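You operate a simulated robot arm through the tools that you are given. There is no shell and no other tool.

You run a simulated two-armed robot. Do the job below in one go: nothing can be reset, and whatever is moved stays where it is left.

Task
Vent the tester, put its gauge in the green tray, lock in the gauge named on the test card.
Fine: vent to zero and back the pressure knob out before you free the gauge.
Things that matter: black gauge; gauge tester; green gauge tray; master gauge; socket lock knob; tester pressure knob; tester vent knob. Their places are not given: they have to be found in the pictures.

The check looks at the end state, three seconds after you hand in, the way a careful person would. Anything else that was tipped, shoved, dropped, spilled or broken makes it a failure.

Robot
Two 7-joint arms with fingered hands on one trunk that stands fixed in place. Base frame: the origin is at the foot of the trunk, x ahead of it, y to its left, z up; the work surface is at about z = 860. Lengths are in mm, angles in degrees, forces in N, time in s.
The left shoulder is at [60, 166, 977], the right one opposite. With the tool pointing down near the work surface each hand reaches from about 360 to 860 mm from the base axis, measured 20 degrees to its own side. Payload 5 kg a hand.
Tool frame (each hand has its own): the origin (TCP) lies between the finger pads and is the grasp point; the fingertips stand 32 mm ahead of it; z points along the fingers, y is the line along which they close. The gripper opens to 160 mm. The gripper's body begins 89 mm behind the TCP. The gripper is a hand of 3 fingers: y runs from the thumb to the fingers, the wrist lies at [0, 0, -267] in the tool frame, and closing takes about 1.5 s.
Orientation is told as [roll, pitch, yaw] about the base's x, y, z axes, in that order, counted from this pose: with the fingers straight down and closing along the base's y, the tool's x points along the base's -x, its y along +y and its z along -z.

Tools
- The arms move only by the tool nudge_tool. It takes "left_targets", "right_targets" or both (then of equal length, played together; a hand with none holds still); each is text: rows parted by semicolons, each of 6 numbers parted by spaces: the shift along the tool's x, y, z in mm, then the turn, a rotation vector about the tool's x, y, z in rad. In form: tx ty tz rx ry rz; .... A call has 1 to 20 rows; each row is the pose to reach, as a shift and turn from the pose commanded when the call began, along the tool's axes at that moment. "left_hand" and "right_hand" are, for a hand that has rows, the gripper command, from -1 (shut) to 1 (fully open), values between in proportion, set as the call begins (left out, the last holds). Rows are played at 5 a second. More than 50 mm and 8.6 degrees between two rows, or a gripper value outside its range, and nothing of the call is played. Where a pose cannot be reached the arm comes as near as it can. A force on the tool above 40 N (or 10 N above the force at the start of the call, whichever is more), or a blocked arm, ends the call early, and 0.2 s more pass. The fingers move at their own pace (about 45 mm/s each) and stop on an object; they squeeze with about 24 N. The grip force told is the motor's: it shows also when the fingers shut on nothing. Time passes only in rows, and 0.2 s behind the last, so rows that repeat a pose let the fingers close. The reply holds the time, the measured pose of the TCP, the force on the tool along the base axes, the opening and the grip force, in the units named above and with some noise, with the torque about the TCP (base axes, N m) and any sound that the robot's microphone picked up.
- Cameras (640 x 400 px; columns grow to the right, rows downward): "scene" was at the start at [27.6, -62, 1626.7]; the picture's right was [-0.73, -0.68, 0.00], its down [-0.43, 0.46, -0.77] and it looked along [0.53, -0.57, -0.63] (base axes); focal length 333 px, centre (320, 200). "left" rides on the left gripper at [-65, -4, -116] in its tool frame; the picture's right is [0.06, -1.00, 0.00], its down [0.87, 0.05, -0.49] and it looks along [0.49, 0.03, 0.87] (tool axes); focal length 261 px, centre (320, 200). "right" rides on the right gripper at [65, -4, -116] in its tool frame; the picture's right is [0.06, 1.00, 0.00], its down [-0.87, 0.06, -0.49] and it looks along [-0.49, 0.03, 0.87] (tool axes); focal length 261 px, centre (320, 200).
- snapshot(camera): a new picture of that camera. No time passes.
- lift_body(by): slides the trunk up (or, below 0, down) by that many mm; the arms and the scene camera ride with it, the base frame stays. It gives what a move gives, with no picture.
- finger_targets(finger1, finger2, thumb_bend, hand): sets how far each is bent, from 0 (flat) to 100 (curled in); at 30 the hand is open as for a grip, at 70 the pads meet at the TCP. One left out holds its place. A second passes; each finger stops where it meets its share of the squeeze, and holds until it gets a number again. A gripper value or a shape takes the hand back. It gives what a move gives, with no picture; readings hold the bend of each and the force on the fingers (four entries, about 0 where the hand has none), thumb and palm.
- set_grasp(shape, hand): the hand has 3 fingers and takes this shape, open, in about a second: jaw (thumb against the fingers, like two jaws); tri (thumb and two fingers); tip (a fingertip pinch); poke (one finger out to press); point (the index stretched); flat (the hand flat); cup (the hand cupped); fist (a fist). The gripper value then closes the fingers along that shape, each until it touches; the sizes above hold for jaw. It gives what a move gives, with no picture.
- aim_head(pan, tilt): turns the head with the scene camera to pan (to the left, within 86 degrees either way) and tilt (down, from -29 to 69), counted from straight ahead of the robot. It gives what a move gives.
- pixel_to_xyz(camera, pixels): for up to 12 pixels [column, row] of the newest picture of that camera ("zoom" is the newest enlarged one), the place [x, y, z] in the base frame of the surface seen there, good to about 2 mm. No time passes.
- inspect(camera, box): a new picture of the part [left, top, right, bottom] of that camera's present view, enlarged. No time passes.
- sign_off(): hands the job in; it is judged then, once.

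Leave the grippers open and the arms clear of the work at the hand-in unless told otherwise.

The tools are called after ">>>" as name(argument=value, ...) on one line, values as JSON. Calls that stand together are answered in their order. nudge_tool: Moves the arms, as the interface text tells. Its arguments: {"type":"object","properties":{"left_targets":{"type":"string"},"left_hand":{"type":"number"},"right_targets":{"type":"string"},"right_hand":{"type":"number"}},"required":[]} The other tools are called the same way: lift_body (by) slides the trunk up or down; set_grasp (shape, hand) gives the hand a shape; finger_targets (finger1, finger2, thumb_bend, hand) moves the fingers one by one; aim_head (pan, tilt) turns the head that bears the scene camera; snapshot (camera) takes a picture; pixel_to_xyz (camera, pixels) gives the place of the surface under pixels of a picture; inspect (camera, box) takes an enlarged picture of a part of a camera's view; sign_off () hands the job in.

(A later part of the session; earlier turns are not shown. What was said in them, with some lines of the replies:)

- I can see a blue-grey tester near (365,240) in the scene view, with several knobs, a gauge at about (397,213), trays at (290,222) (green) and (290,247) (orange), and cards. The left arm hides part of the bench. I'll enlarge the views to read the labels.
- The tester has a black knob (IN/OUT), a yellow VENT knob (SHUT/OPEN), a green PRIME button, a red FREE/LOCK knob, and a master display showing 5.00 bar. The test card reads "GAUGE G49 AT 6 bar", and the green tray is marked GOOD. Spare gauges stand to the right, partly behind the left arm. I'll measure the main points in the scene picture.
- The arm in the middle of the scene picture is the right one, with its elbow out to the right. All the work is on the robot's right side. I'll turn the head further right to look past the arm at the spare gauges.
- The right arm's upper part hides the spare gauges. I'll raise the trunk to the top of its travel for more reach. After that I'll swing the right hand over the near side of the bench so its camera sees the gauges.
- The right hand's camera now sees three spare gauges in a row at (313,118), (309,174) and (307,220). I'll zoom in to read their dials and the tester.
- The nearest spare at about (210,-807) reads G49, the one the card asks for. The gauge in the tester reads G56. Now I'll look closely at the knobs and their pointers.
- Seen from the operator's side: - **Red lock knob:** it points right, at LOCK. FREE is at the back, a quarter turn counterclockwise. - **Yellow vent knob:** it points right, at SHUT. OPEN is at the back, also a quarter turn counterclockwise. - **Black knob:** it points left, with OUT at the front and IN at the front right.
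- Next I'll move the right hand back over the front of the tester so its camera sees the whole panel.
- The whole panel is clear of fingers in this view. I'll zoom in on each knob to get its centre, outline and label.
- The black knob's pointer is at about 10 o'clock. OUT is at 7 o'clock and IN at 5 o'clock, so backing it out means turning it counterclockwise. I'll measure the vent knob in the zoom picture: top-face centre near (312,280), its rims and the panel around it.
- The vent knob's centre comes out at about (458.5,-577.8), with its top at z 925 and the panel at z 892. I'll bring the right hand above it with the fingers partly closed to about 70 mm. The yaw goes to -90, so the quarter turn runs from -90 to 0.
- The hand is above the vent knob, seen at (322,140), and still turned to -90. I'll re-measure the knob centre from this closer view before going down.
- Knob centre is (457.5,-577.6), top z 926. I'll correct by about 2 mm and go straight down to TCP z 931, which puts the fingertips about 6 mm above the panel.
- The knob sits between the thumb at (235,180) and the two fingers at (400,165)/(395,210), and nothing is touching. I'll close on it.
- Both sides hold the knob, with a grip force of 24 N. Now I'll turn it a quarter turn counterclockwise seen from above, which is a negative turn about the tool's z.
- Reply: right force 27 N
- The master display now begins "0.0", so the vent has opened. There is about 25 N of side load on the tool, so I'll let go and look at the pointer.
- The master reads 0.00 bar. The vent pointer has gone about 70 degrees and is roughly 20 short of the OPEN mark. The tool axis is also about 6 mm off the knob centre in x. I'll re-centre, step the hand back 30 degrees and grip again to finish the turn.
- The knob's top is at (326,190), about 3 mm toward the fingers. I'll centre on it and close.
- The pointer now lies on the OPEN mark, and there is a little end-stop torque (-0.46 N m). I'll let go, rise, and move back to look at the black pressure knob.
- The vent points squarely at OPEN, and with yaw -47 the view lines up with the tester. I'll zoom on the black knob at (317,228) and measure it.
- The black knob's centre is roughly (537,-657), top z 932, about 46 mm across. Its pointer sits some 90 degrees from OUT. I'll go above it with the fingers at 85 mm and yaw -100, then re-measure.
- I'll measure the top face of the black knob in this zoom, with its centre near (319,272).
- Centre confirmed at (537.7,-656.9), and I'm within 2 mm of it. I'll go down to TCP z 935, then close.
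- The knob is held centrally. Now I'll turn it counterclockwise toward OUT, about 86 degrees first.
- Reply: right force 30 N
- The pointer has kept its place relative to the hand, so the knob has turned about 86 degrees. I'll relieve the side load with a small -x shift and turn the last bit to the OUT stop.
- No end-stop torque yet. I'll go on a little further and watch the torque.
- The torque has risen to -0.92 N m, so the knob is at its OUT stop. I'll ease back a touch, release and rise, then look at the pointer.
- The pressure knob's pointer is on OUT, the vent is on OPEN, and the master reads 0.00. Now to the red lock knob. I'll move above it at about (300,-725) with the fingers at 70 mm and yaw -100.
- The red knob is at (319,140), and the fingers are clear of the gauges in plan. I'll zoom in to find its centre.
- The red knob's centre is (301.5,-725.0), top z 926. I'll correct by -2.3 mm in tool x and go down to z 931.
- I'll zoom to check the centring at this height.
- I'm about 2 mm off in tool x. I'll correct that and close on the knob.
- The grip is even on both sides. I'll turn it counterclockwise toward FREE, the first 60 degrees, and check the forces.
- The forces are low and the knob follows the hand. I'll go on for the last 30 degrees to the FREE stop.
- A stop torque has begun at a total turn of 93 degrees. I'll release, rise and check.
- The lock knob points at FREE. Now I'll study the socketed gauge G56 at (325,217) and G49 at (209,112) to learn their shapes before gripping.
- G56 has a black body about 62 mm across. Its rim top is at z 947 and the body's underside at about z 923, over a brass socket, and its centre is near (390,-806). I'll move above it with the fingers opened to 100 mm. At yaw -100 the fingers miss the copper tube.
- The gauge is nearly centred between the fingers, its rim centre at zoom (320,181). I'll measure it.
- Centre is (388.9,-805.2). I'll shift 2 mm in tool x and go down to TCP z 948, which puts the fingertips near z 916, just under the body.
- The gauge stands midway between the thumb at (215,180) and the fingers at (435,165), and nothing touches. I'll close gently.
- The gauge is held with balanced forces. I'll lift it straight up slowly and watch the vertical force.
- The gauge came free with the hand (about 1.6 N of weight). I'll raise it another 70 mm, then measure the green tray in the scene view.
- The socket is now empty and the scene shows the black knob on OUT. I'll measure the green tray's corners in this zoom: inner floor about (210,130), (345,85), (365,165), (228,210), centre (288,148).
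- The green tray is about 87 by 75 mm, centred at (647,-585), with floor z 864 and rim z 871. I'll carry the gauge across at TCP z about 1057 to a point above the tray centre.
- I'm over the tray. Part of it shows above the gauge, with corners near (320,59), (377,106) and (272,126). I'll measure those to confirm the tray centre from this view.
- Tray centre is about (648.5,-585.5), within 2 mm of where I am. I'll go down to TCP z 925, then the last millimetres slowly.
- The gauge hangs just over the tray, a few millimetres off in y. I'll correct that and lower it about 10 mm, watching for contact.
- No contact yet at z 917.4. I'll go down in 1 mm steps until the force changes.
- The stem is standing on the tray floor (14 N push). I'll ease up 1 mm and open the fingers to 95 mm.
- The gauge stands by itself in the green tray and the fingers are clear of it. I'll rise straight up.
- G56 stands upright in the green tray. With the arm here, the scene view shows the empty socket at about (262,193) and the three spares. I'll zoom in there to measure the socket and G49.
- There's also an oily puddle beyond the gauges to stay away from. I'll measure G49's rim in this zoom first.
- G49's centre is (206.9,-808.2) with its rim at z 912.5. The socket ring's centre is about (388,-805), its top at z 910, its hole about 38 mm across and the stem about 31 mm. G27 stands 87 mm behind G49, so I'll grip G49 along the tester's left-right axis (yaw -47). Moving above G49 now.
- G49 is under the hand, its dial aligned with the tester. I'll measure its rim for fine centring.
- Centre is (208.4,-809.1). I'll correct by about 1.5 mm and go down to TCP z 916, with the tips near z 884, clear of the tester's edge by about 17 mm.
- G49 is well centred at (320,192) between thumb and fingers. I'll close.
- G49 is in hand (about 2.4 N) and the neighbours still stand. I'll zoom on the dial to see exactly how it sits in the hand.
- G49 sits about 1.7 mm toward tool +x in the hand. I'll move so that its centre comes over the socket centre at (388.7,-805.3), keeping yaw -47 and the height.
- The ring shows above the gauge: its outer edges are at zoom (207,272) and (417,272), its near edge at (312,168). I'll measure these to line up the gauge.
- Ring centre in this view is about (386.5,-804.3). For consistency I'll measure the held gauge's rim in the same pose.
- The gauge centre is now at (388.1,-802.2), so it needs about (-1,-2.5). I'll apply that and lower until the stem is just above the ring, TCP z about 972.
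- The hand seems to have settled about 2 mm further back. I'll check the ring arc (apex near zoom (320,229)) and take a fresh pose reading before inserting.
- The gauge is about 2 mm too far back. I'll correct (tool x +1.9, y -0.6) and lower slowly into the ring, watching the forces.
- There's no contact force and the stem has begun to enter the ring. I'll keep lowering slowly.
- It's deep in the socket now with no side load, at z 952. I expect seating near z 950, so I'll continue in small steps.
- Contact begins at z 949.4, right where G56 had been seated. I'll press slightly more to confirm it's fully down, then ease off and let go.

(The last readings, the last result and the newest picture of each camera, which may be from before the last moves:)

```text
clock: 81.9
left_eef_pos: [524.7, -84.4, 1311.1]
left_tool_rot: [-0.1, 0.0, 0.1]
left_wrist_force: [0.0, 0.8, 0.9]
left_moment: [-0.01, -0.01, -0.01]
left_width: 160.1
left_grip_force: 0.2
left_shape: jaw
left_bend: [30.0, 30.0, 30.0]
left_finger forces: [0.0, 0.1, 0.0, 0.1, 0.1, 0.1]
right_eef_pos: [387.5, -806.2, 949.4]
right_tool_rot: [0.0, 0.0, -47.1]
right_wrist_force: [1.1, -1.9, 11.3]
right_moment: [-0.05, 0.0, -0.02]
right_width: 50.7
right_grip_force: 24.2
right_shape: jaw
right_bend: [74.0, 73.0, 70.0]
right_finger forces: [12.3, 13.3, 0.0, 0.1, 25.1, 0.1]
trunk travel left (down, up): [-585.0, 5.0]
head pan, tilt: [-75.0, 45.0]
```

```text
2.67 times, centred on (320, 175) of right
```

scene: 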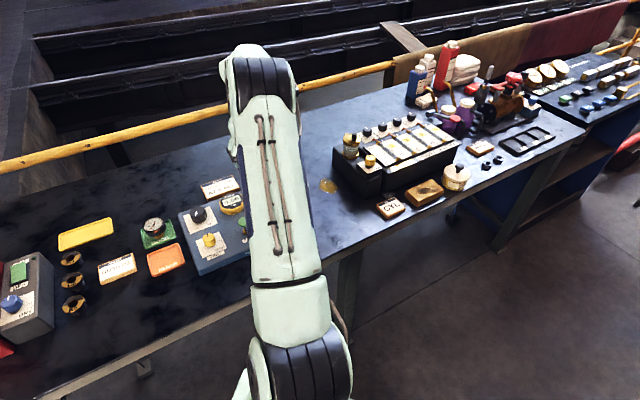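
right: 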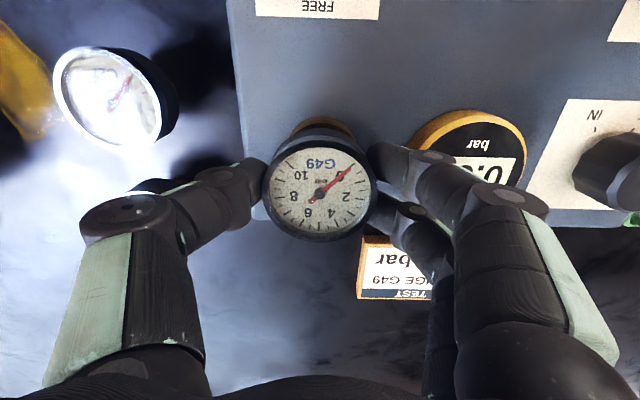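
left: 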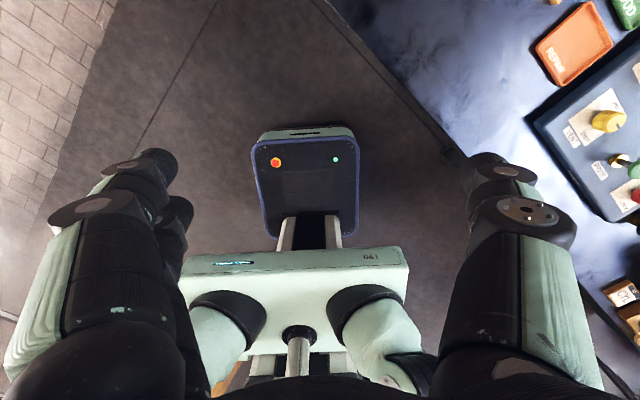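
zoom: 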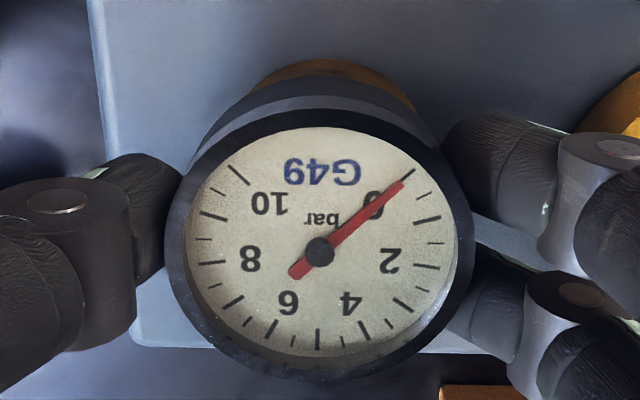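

The gauge is seated. I'll open the fingers to about 82 mm so as not to reach the master gauge, then rise straight up.

>>> nudge_tool(right_targets="0 0 -0.5 0 0 0; 0 0 -0.5 0 0 0; 0 0 -0.5 0 0 0; 0 0 -0.5 0 0 0; 0 0 -0.5 0 0 0", right_hand=0.02)

>>> snapshot(camera="right")

```text
clock: 83.1
left_eef_pos: [525.9, -85.2, 1310.1]
left_tool_rot: [-0.1, 0.1, 0.0]
left_wrist_force: [0.3, 0.2, 0.4]
left_moment: [-0.01, -0.01, 0.01]
left_width: 159.8
left_grip_force: 0.1
left_shape: jaw
left_bend: [30.0, 30.0, 30.0]
left_finger forces: [0.0, 0.0, 0.0, 0.0, 0.0, 0.0]
right_eef_pos: [387.1, -807.7, 948.9]
right_tool_rot: [0.1, 0.1, -47.0]
right_wrist_force: [0.1, 0.8, 0.1]
right_moment: [0.0, 0.0, -0.01]
right_width: 80.9
right_grip_force: 0.0
right_shape: jaw
right_bend: [72.0, 72.0, 70.0]
right_finger forces: [0.0, 0.0, 0.0, 0.0, 0.0, 0.0]
trunk travel left (down, up): [-585.0, 5.0]
head pan, tilt: [-75.0, 45.0]
```

```text
taken
```

right: 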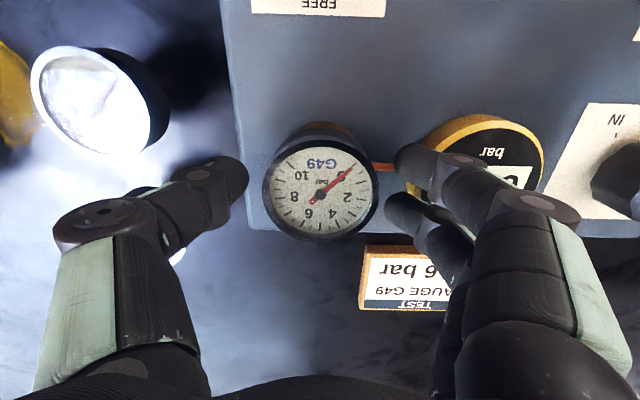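

The gauge stands in the socket and the fingers are clear. I'll rise, then look at the result.

>>> nudge_tool(right_targets="0 0 -15 0 0 0; 0 0 -35 0 0 0; 0 0 -60 0 0 0; 0 0 -90 0 0 0; 0 0 -115 0 0 0; 0 0 -115 0 0 0")

>>> snapshot(camera="right")

>>> inspect(camera="right", box=[260, 80, 400, 180])

```text
clock: 84.5
left_eef_pos: [525.5, -84.6, 1311.2]
left_tool_rot: [-0.1, 0.2, 0.0]
left_wrist_force: [-0.7, -0.5, -0.7]
left_moment: [0.01, 0.0, 0.0]
left_width: 160.1
left_grip_force: 0.1
left_shape: jaw
left_bend: [30.0, 30.0, 30.0]
left_finger forces: [0.0, 0.0, 0.1, 0.0, 0.0, 0.0]
right_eef_pos: [387.1, -806.9, 1066.0]
right_tool_rot: [0.1, 0.0, -47.1]
right_wrist_force: [-0.2, 0.2, -0.4]
right_moment: [0.06, 0.01, 0.02]
right_width: 81.0
right_grip_force: 0.0
right_shape: jaw
right_bend: [72.0, 72.0, 70.0]
right_finger forces: [0.1, 0.1, 0.0, 0.0, 0.1, 0.0]
trunk travel left (down, up): [-585.0, 5.0]
head pan, tilt: [-75.0, 45.0]
```

```text
taken
```

right: 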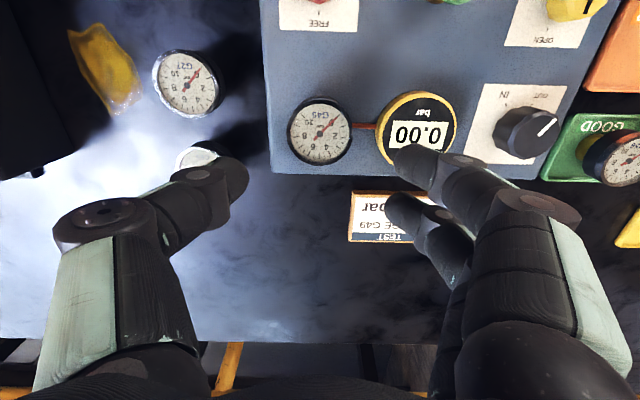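

```text
4.00 times, centred on (330, 130) of right
```

zoom: 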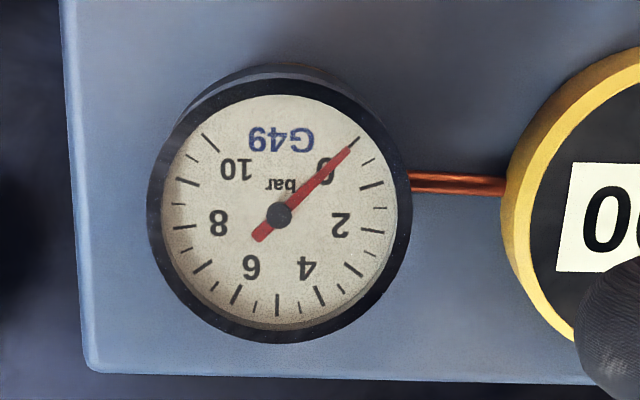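

G49 sits level in the socket. Now I'll go to the red knob at (300.1,-725.3) with yaw -5, so I can turn it clockwise a quarter turn to LOCK.

>>> nudge_tool(right_targets="15 -1 0 0 0 -0.095; 30 -2 5 0 0 -0.19; 45 -3 10 0 0 -0.285; 60 -4 15 0 0 -0.38; 75 -5 20 0 0 -0.475; 90 -6 26 0 0 -0.57; 105 -7 33 0 0 -0.655; 119 -8.1 40 0 0 -0.733; 119 -8.1 40 0 0 -0.733", right_hand=-0.125)

>>> snapshot(camera="right")

>>> inspect(camera="right", box=[272, 110, 368, 170])

```text
clock: 86.5
left_eef_pos: [525.5, -85.4, 1311.1]
left_tool_rot: [0.0, 0.1, 0.1]
left_wrist_force: [0.4, 0.2, 0.5]
left_moment: [0.01, 0.01, 0.02]
left_width: 160.0
left_grip_force: 0.0
left_shape: jaw
left_bend: [30.0, 30.0, 30.0]
left_finger forces: [0.0, 0.1, 0.0, 0.1, 0.0, 0.1]
right_eef_pos: [298.5, -724.3, 1022.6]
right_tool_rot: [0.0, 0.0, -4.9]
right_wrist_force: [0.0, -0.5, 0.3]
right_moment: [-0.02, 0.02, 0.0]
right_width: 70.9
right_grip_force: 0.0
right_shape: jaw
right_bend: [73.0, 73.0, 70.0]
right_finger forces: [0.1, 0.0, 0.0, 0.0, 0.1, 0.0]
trunk travel left (down, up): [-585.0, 5.0]
head pan, tilt: [-75.0, 45.0]
```

```text
taken
```

right: 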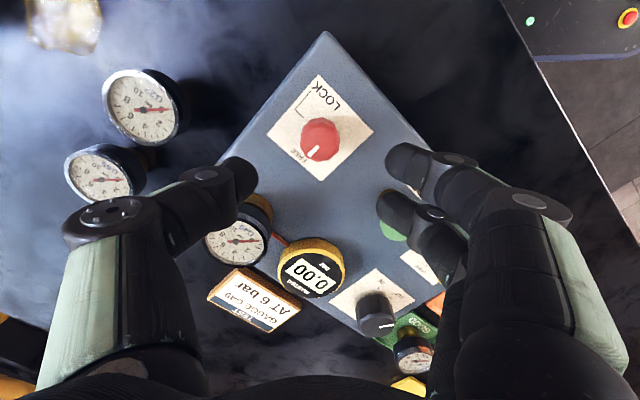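

```text
6.67 times, centred on (320, 140) of right
```

zoom: 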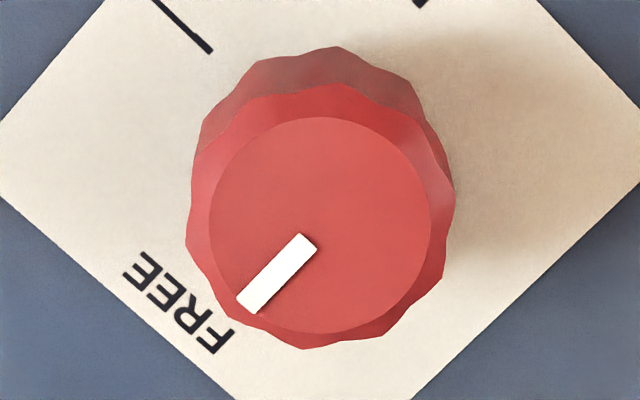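

The pointer is still at FREE and the hand is nearly centred. I'll correct by 1 mm, go down, and close.

>>> nudge_tool(right_targets="-1.2 -0.4 25 0 0 0; -1.2 -0.4 50 0 0 0; -1.2 -0.4 72 0 0 0; -1.2 -0.4 85 0 0 0; -1.2 -0.4 91 0 0 0; -1.2 -0.4 91 0 0 0")

>>> inspect(camera="right", box=[240, 140, 400, 240])

```text
clock: 87.9
left_eef_pos: [524.9, -85.9, 1311.9]
left_tool_rot: [-0.1, 0.2, 0.1]
left_wrist_force: [0.8, -0.1, 0.1]
left_moment: [0.0, 0.01, -0.01]
left_width: 159.9
left_grip_force: 0.2
left_shape: jaw
left_bend: [30.0, 30.0, 30.0]
left_finger forces: [0.0, 0.0, 0.0, 0.0, 0.0, 0.0]
right_eef_pos: [300.2, -725.1, 933.8]
right_tool_rot: [0.0, -0.1, -5.0]
right_wrist_force: [0.2, -0.1, -1.1]
right_moment: [0.0, 0.0, -0.01]
right_width: 70.8
right_grip_force: 0.0
right_shape: jaw
right_bend: [73.0, 73.0, 70.0]
right_finger forces: [0.0, 0.0, 0.0, 0.0, 0.0, 0.0]
trunk travel left (down, up): [-585.0, 5.0]
head pan, tilt: [-75.0, 45.0]
```

```text
4.00 times, centred on (320, 190) of right
```

zoom: 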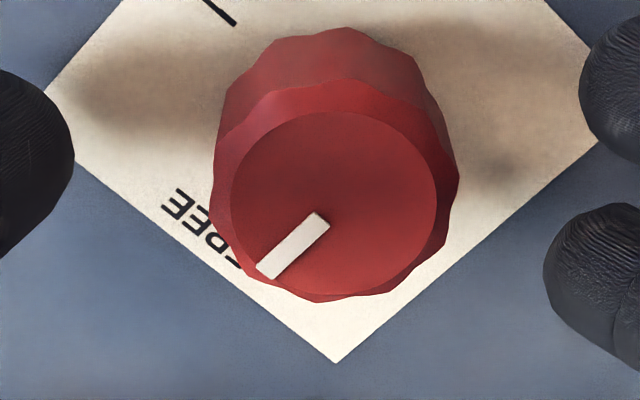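

The tool is centred on the knob (300.2,-725.1). I'll close.

>>> nudge_tool(right_targets="0 0 1 0 0 0; 0 0 1 0 0 0; 0 0 1 0 0 0; 0 0 1 0 0 0; 0 0 1 0 0 0; 0 0 1 0 0 0", right_hand=-1)

>>> nudge_tool(right_targets="0 0 0 0 0 0.13; 0 0 0 0 0 0.26; 0 0 0 0 0 0.39; 0 0 0 0 0 0.52; 0 0 0 0 0 0.65; 0 0 0 0 0 0.78; 0 0 0 0 0 0.91; 0 0 0 0 0 1.05; 0 0 0 0 0 1.05")

>>> snapshot(camera="right")

```text
clock: 89.3
left_eef_pos: [524.3, -85.7, 1311.1]
left_tool_rot: [-0.2, 0.1, 0.1]
left_wrist_force: [-0.2, 0.5, 0.6]
left_moment: [0.0, 0.02, 0.01]
left_width: 159.9
left_grip_force: 0.1
left_shape: jaw
left_bend: [30.0, 30.0, 30.0]
left_finger forces: [0.0, 0.0, 0.0, 0.0, 0.0, 0.0]
right_eef_pos: [300.7, -726.9, 931.9]
right_tool_rot: [0.1, 0.0, -5.1]
right_wrist_force: [-0.2, -1.2, -2.8]
right_moment: [-0.03, -0.01, -0.02]
right_width: 23.3
right_grip_force: 24.2
right_shape: jaw
right_bend: [72.0, 72.0, 70.0]
right_finger forces: [9.6, 10.4, 0.0, 0.0, 21.2, 0.0]
trunk travel left (down, up): [-585.0, 5.0]
head pan, tilt: [-75.0, 45.0]
```

```text
clock: 91.3
left_eef_pos: [524.2, -83.6, 1312.3]
left_tool_rot: [-0.1, 0.0, 0.2]
left_wrist_force: [1.2, 0.5, 1.1]
left_moment: [-0.01, -0.01, 0.01]
left_width: 159.9
left_grip_force: 0.1
left_shape: jaw
left_bend: [30.0, 30.0, 30.0]
left_finger forces: [0.0, 0.1, 0.1, 0.0, 0.1, 0.0]
right_eef_pos: [300.7, -725.6, 932.0]
right_tool_rot: [0.0, 0.1, -65.3]
right_wrist_force: [-15.4, 4.1, 2.4]
right_moment: [0.02, 0.38, -0.01]
right_width: 23.3
right_grip_force: 24.3
right_shape: jaw
right_bend: [72.0, 72.0, 70.0]
right_finger forces: [10.4, 7.6, 0.0, 0.0, 29.4, 0.0]
trunk travel left (down, up): [-585.0, 5.0]
head pan, tilt: [-75.0, 45.0]
```

```text
taken
```

right: 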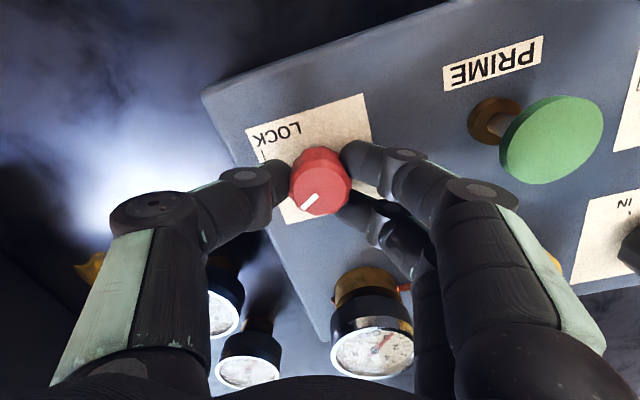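

The knob is following. There's a 15 N side load, which I'll relieve with a small shift while finishing the last 30 degrees.

>>> nudge_tool(right_targets="0.8 -1.2 0 0 0 0; 1.4 -2 0 0 0 0.12; 1.4 -2 0 0 0 0.24; 1.4 -2 0 0 0 0.36; 1.4 -2 0 0 0 0.48; 1.4 -2 0 0 0 0.55; 1.4 -2 0 0 0 0.55")

>>> snapshot(camera="right")

```text
clock: 92.9
left_eef_pos: [524.7, -86.2, 1311.5]
left_tool_rot: [0.0, 0.1, 0.1]
left_wrist_force: [-0.4, 0.0, 1.0]
left_moment: [0.01, -0.01, -0.01]
left_width: 159.7
left_grip_force: 0.0
left_shape: jaw
left_bend: [30.0, 30.0, 30.0]
left_finger forces: [0.1, 0.0, 0.0, 0.0, 0.1, 0.0]
right_eef_pos: [300.1, -724.4, 932.6]
right_tool_rot: [0.0, 0.2, -96.7]
right_wrist_force: [-0.6, -0.9, -5.2]
right_moment: [-0.06, 0.07, 0.29]
right_width: 23.3
right_grip_force: 23.3
right_shape: jaw
right_bend: [72.0, 72.0, 70.0]
right_finger forces: [13.7, 10.2, 0.1, 0.0, 23.9, 0.1]
trunk travel left (down, up): [-585.0, 5.0]
head pan, tilt: [-75.0, 45.0]
```

```text
taken
```

right: 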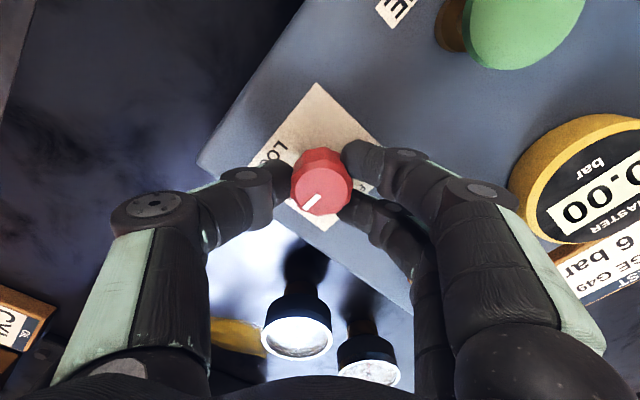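

A stop torque of +0.29 N m appears after 92 degrees. I'll nudge it another 3 degrees to be sure it's fully locked, then let go and rise.

>>> nudge_tool(right_targets="0 0 0 0 0 0.05; 0 0 0 0 0 0.05")

>>> nudge_tool(right_targets="0 0 0 0 0 -0.04; 0 0 0 0 0 -0.04; 0 0 0 0 0 -0.04; 0 0 0 0 0 -0.04; 0 0 0 0 0 -0.04", right_hand=-0.125)

>>> nudge_tool(right_targets="0 0 -30 0 0 -0.1; 0 0 -70 0 0 -0.22; 0 0 -110 0 0 -0.35; 0 0 -150 0 0 -0.48; 0 0 -180 0 0 -0.61; 0 0 -200 0 0 -0.74; 0 0 -200 0 0 -0.85; 0 0 -200 0 0 -0.85")

>>> snapshot(camera="right")

>>> inspect(camera="right", box=[270, 90, 370, 180])

```text
clock: 93.5
left_eef_pos: [526.0, -85.3, 1311.3]
left_tool_rot: [0.0, 0.1, 0.1]
left_wrist_force: [0.2, 0.3, 0.1]
left_moment: [-0.01, -0.03, -0.01]
left_width: 159.8
left_grip_force: 0.1
left_shape: jaw
left_bend: [30.0, 30.0, 30.0]
left_finger forces: [0.0, 0.1, 0.0, 0.0, 0.0, 0.0]
right_eef_pos: [299.6, -725.3, 932.7]
right_tool_rot: [0.0, 0.1, -99.5]
right_wrist_force: [-0.4, 0.7, -3.7]
right_moment: [0.03, 0.03, 0.5]
right_width: 23.2
right_grip_force: 23.6
right_shape: jaw
right_bend: [72.0, 72.0, 70.0]
right_finger forces: [19.0, 8.8, 0.0, 0.1, 24.0, 0.0]
trunk travel left (down, up): [-585.0, 5.0]
head pan, tilt: [-75.0, 45.0]
```

```text
clock: 94.7
left_eef_pos: [525.4, -85.2, 1310.6]
left_tool_rot: [-0.1, 0.0, 0.1]
left_wrist_force: [-0.1, 0.7, -0.5]
left_moment: [-0.01, 0.02, -0.03]
left_width: 160.0
left_grip_force: 0.0
left_shape: jaw
left_bend: [30.0, 30.0, 30.0]
left_finger forces: [0.0, 0.0, 0.0, 0.1, 0.1, 0.0]
right_eef_pos: [299.4, -724.4, 931.2]
right_tool_rot: [0.0, 0.1, -97.2]
right_wrist_force: [-0.6, -0.9, 0.2]
right_moment: [0.0, -0.01, -0.01]
right_width: 69.4
right_grip_force: 0.0
right_shape: jaw
right_bend: [73.0, 73.0, 70.0]
right_finger forces: [0.0, 0.0, 0.1, 0.0, 0.1, 0.1]
trunk travel left (down, up): [-585.0, 5.0]
head pan, tilt: [-75.0, 45.0]
```

```text
clock: 96.5
left_eef_pos: [524.0, -85.7, 1310.8]
left_tool_rot: [-0.2, 0.1, 0.1]
left_wrist_force: [-0.5, 1.0, 0.7]
left_moment: [0.0, -0.01, -0.02]
left_width: 159.9
left_grip_force: 0.0
left_shape: jaw
left_bend: [30.0, 30.0, 30.0]
left_finger forces: [0.0, 0.0, 0.0, 0.1, 0.0, 0.1]
right_eef_pos: [298.5, -724.7, 1134.8]
right_tool_rot: [0.1, 0.0, -48.5]
right_wrist_force: [-0.2, 0.1, -0.2]
right_moment: [-0.02, -0.03, -0.04]
right_width: 69.5
right_grip_force: 0.0
right_shape: jaw
right_bend: [73.0, 73.0, 70.0]
right_finger forces: [0.1, 0.0, 0.0, 0.0, 0.1, 0.0]
trunk travel left (down, up): [-585.0, 5.0]
head pan, tilt: [-75.0, 45.0]
```

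```text
taken
```

right: 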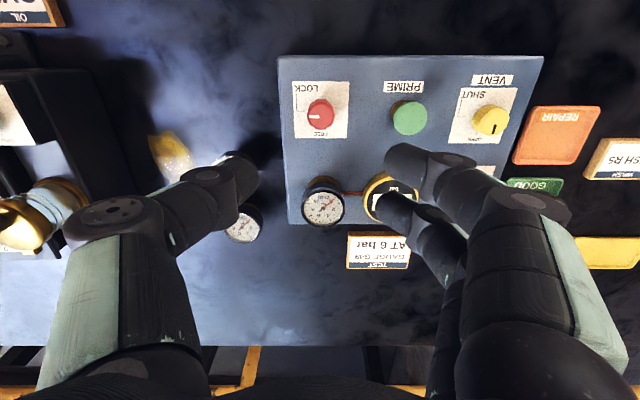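

```text
4.44 times, centred on (320, 135) of right
```

zoom: 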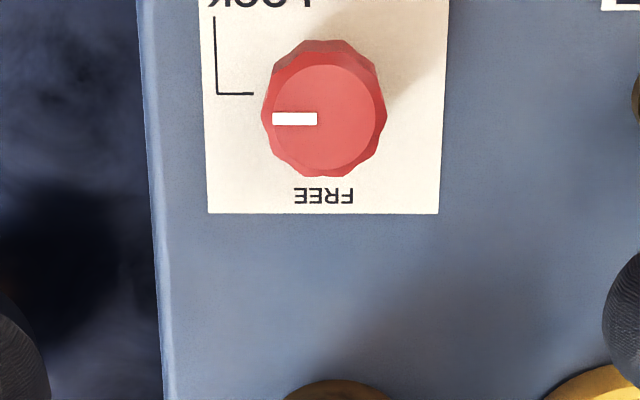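

The red pointer is squarely on LOCK. I'll draw the right arm back to its starting area with the hand open and check the whole bench.

>>> nudge_tool(right_targets="0 0 -40 0 0 0; 15 29 -60 0 0 -0.09; 31 57 -75 0 0 -0.19; 46 86 -90 0 0 -0.28; 62 115 -105 0 0 -0.38; 77 143 -120 0 0 -0.47; 92 172 -135 0 0 -0.56; 108 201 -150 0 0 -0.66; 123 229 -160 0 0 -0.75; 138 258 -165 0 0 -0.845; 138 258 -165 0 0 -0.845; 138 258 -165 0 0 -0.845", right_hand=1)

>>> aim_head(pan=-55, tilt=42)

>>> snapshot(camera="scene")

>>> snapshot(camera="right")

```text
clock: 99.1
left_eef_pos: [525.2, -83.7, 1311.0]
left_tool_rot: [0.1, 0.1, 0.1]
left_wrist_force: [-0.3, -0.7, 0.4]
left_moment: [0.0, 0.03, -0.01]
left_width: 160.0
left_grip_force: 0.0
left_shape: jaw
left_bend: [30.0, 30.0, 30.0]
left_finger forces: [0.0, 0.1, 0.1, 0.0, 0.0, 0.0]
right_eef_pos: [399.8, -451.6, 1296.1]
right_tool_rot: [0.0, -0.1, -0.1]
right_wrist_force: [-0.5, 0.3, 0.0]
right_moment: [0.02, -0.01, 0.0]
right_width: 160.0
right_grip_force: 0.1
right_shape: jaw
right_bend: [30.0, 30.0, 30.0]
right_finger forces: [0.1, 0.1, 0.1, 0.1, 0.0, 0.0]
trunk travel left (down, up): [-585.0, 5.0]
head pan, tilt: [-75.0, 45.0]
```

```text
clock: 100.0
left_eef_pos: [526.4, -84.9, 1310.4]
left_tool_rot: [0.0, 0.1, 0.1]
left_wrist_force: [0.5, 0.5, 0.4]
left_moment: [0.0, -0.03, -0.03]
left_width: 159.8
left_grip_force: 0.1
left_shape: jaw
left_bend: [30.0, 30.0, 30.0]
left_finger forces: [0.0, 0.0, 0.0, 0.0, 0.1, 0.1]
right_eef_pos: [401.4, -450.7, 1295.1]
right_tool_rot: [0.2, 0.0, -0.1]
right_wrist_force: [-0.3, 0.0, 0.1]
right_moment: [0.02, 0.0, 0.0]
right_width: 159.9
right_grip_force: 0.1
right_shape: jaw
right_bend: [30.0, 30.0, 30.0]
right_finger forces: [0.0, 0.0, 0.1, 0.0, 0.0, 0.0]
trunk travel left (down, up): [-585.0, 5.0]
head pan, tilt: [-55.0, 42.0]
```

```text
taken
```

scene: 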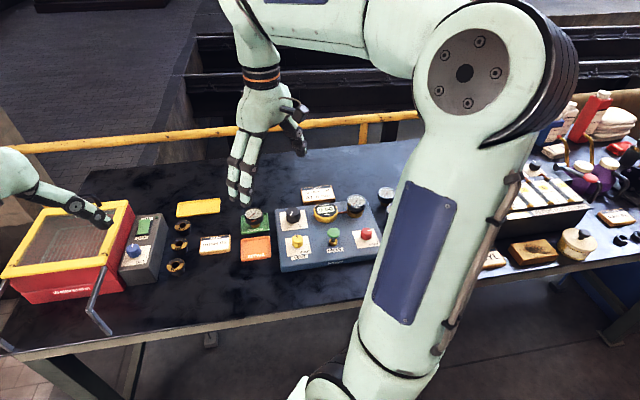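

```text
taken
```

right: 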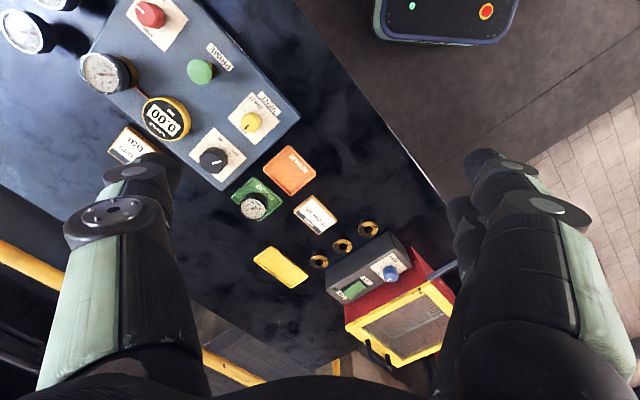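

Both arms are clear and open. I'll do a last close check of the tester, tray and spares.

>>> inspect(camera="scene", box=[225, 175, 405, 280])

>>> inspect(camera="right", box=[0, 0, 320, 230])

```text
3.56 times, centred on (315, 228) of scene
```

zoom: 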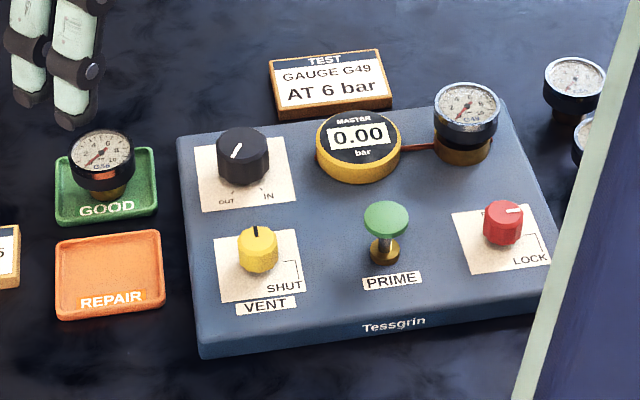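

```text
1.74 times, centred on (160, 115) of right
```

zoom: 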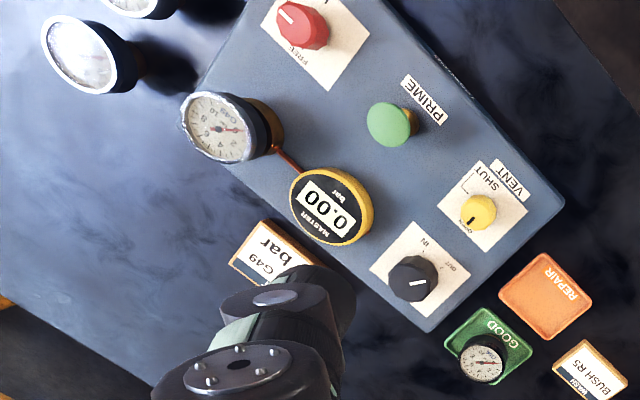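

Everything reads right. One more close look to be sure G56's stem rests flat inside the tray.

>>> inspect(camera="scene", box=[230, 195, 290, 245])

>>> inspect(camera="scene", box=[330, 180, 410, 255])

```text
8.00 times, centred on (260, 220) of scene
```

zoom: 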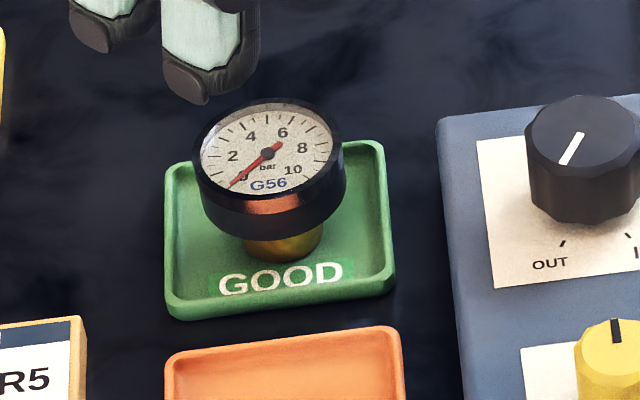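

```text
5.33 times, centred on (370, 218) of scene
```

zoom: 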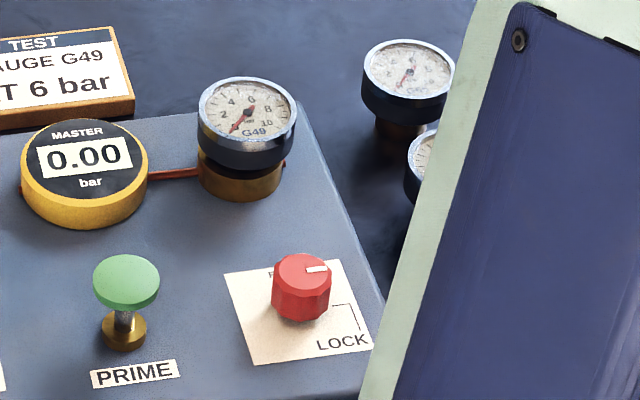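

The end state is as asked:
- The master reads 0.00, the vent is on OPEN and the pressure knob is on OUT.
- G56 stands in the green GOOD tray.
- G49 is in the socket with the lock knob on LOCK.
- I see nothing else disturbed; the two spares left on the bench still stand.
- Both hands are open and clear.

I'm handing the job in.

>>> sign_off()

```text
The job is handed in.
```

The job is done and handed in. The tester was vented to 0.00 bar and the pressure knob backed out to its stop before I freed the old gauge.

- **Tester:** the vent knob is on OPEN, the pressure knob is on OUT, and the master gauge reads 0.00 bar.
- **Old gauge:** G56, the one that was in the tester, stands upright in the green tray.
- **New gauge:** G49, named on the test card, is seated in the socket with the lock knob on LOCK.

I left the vent open, since the job did not ask for it to be shut, and did not set the card's 6 bar. In the last pictures nothing else on the bench looked moved or tipped, and both arms are clear with the hands open.
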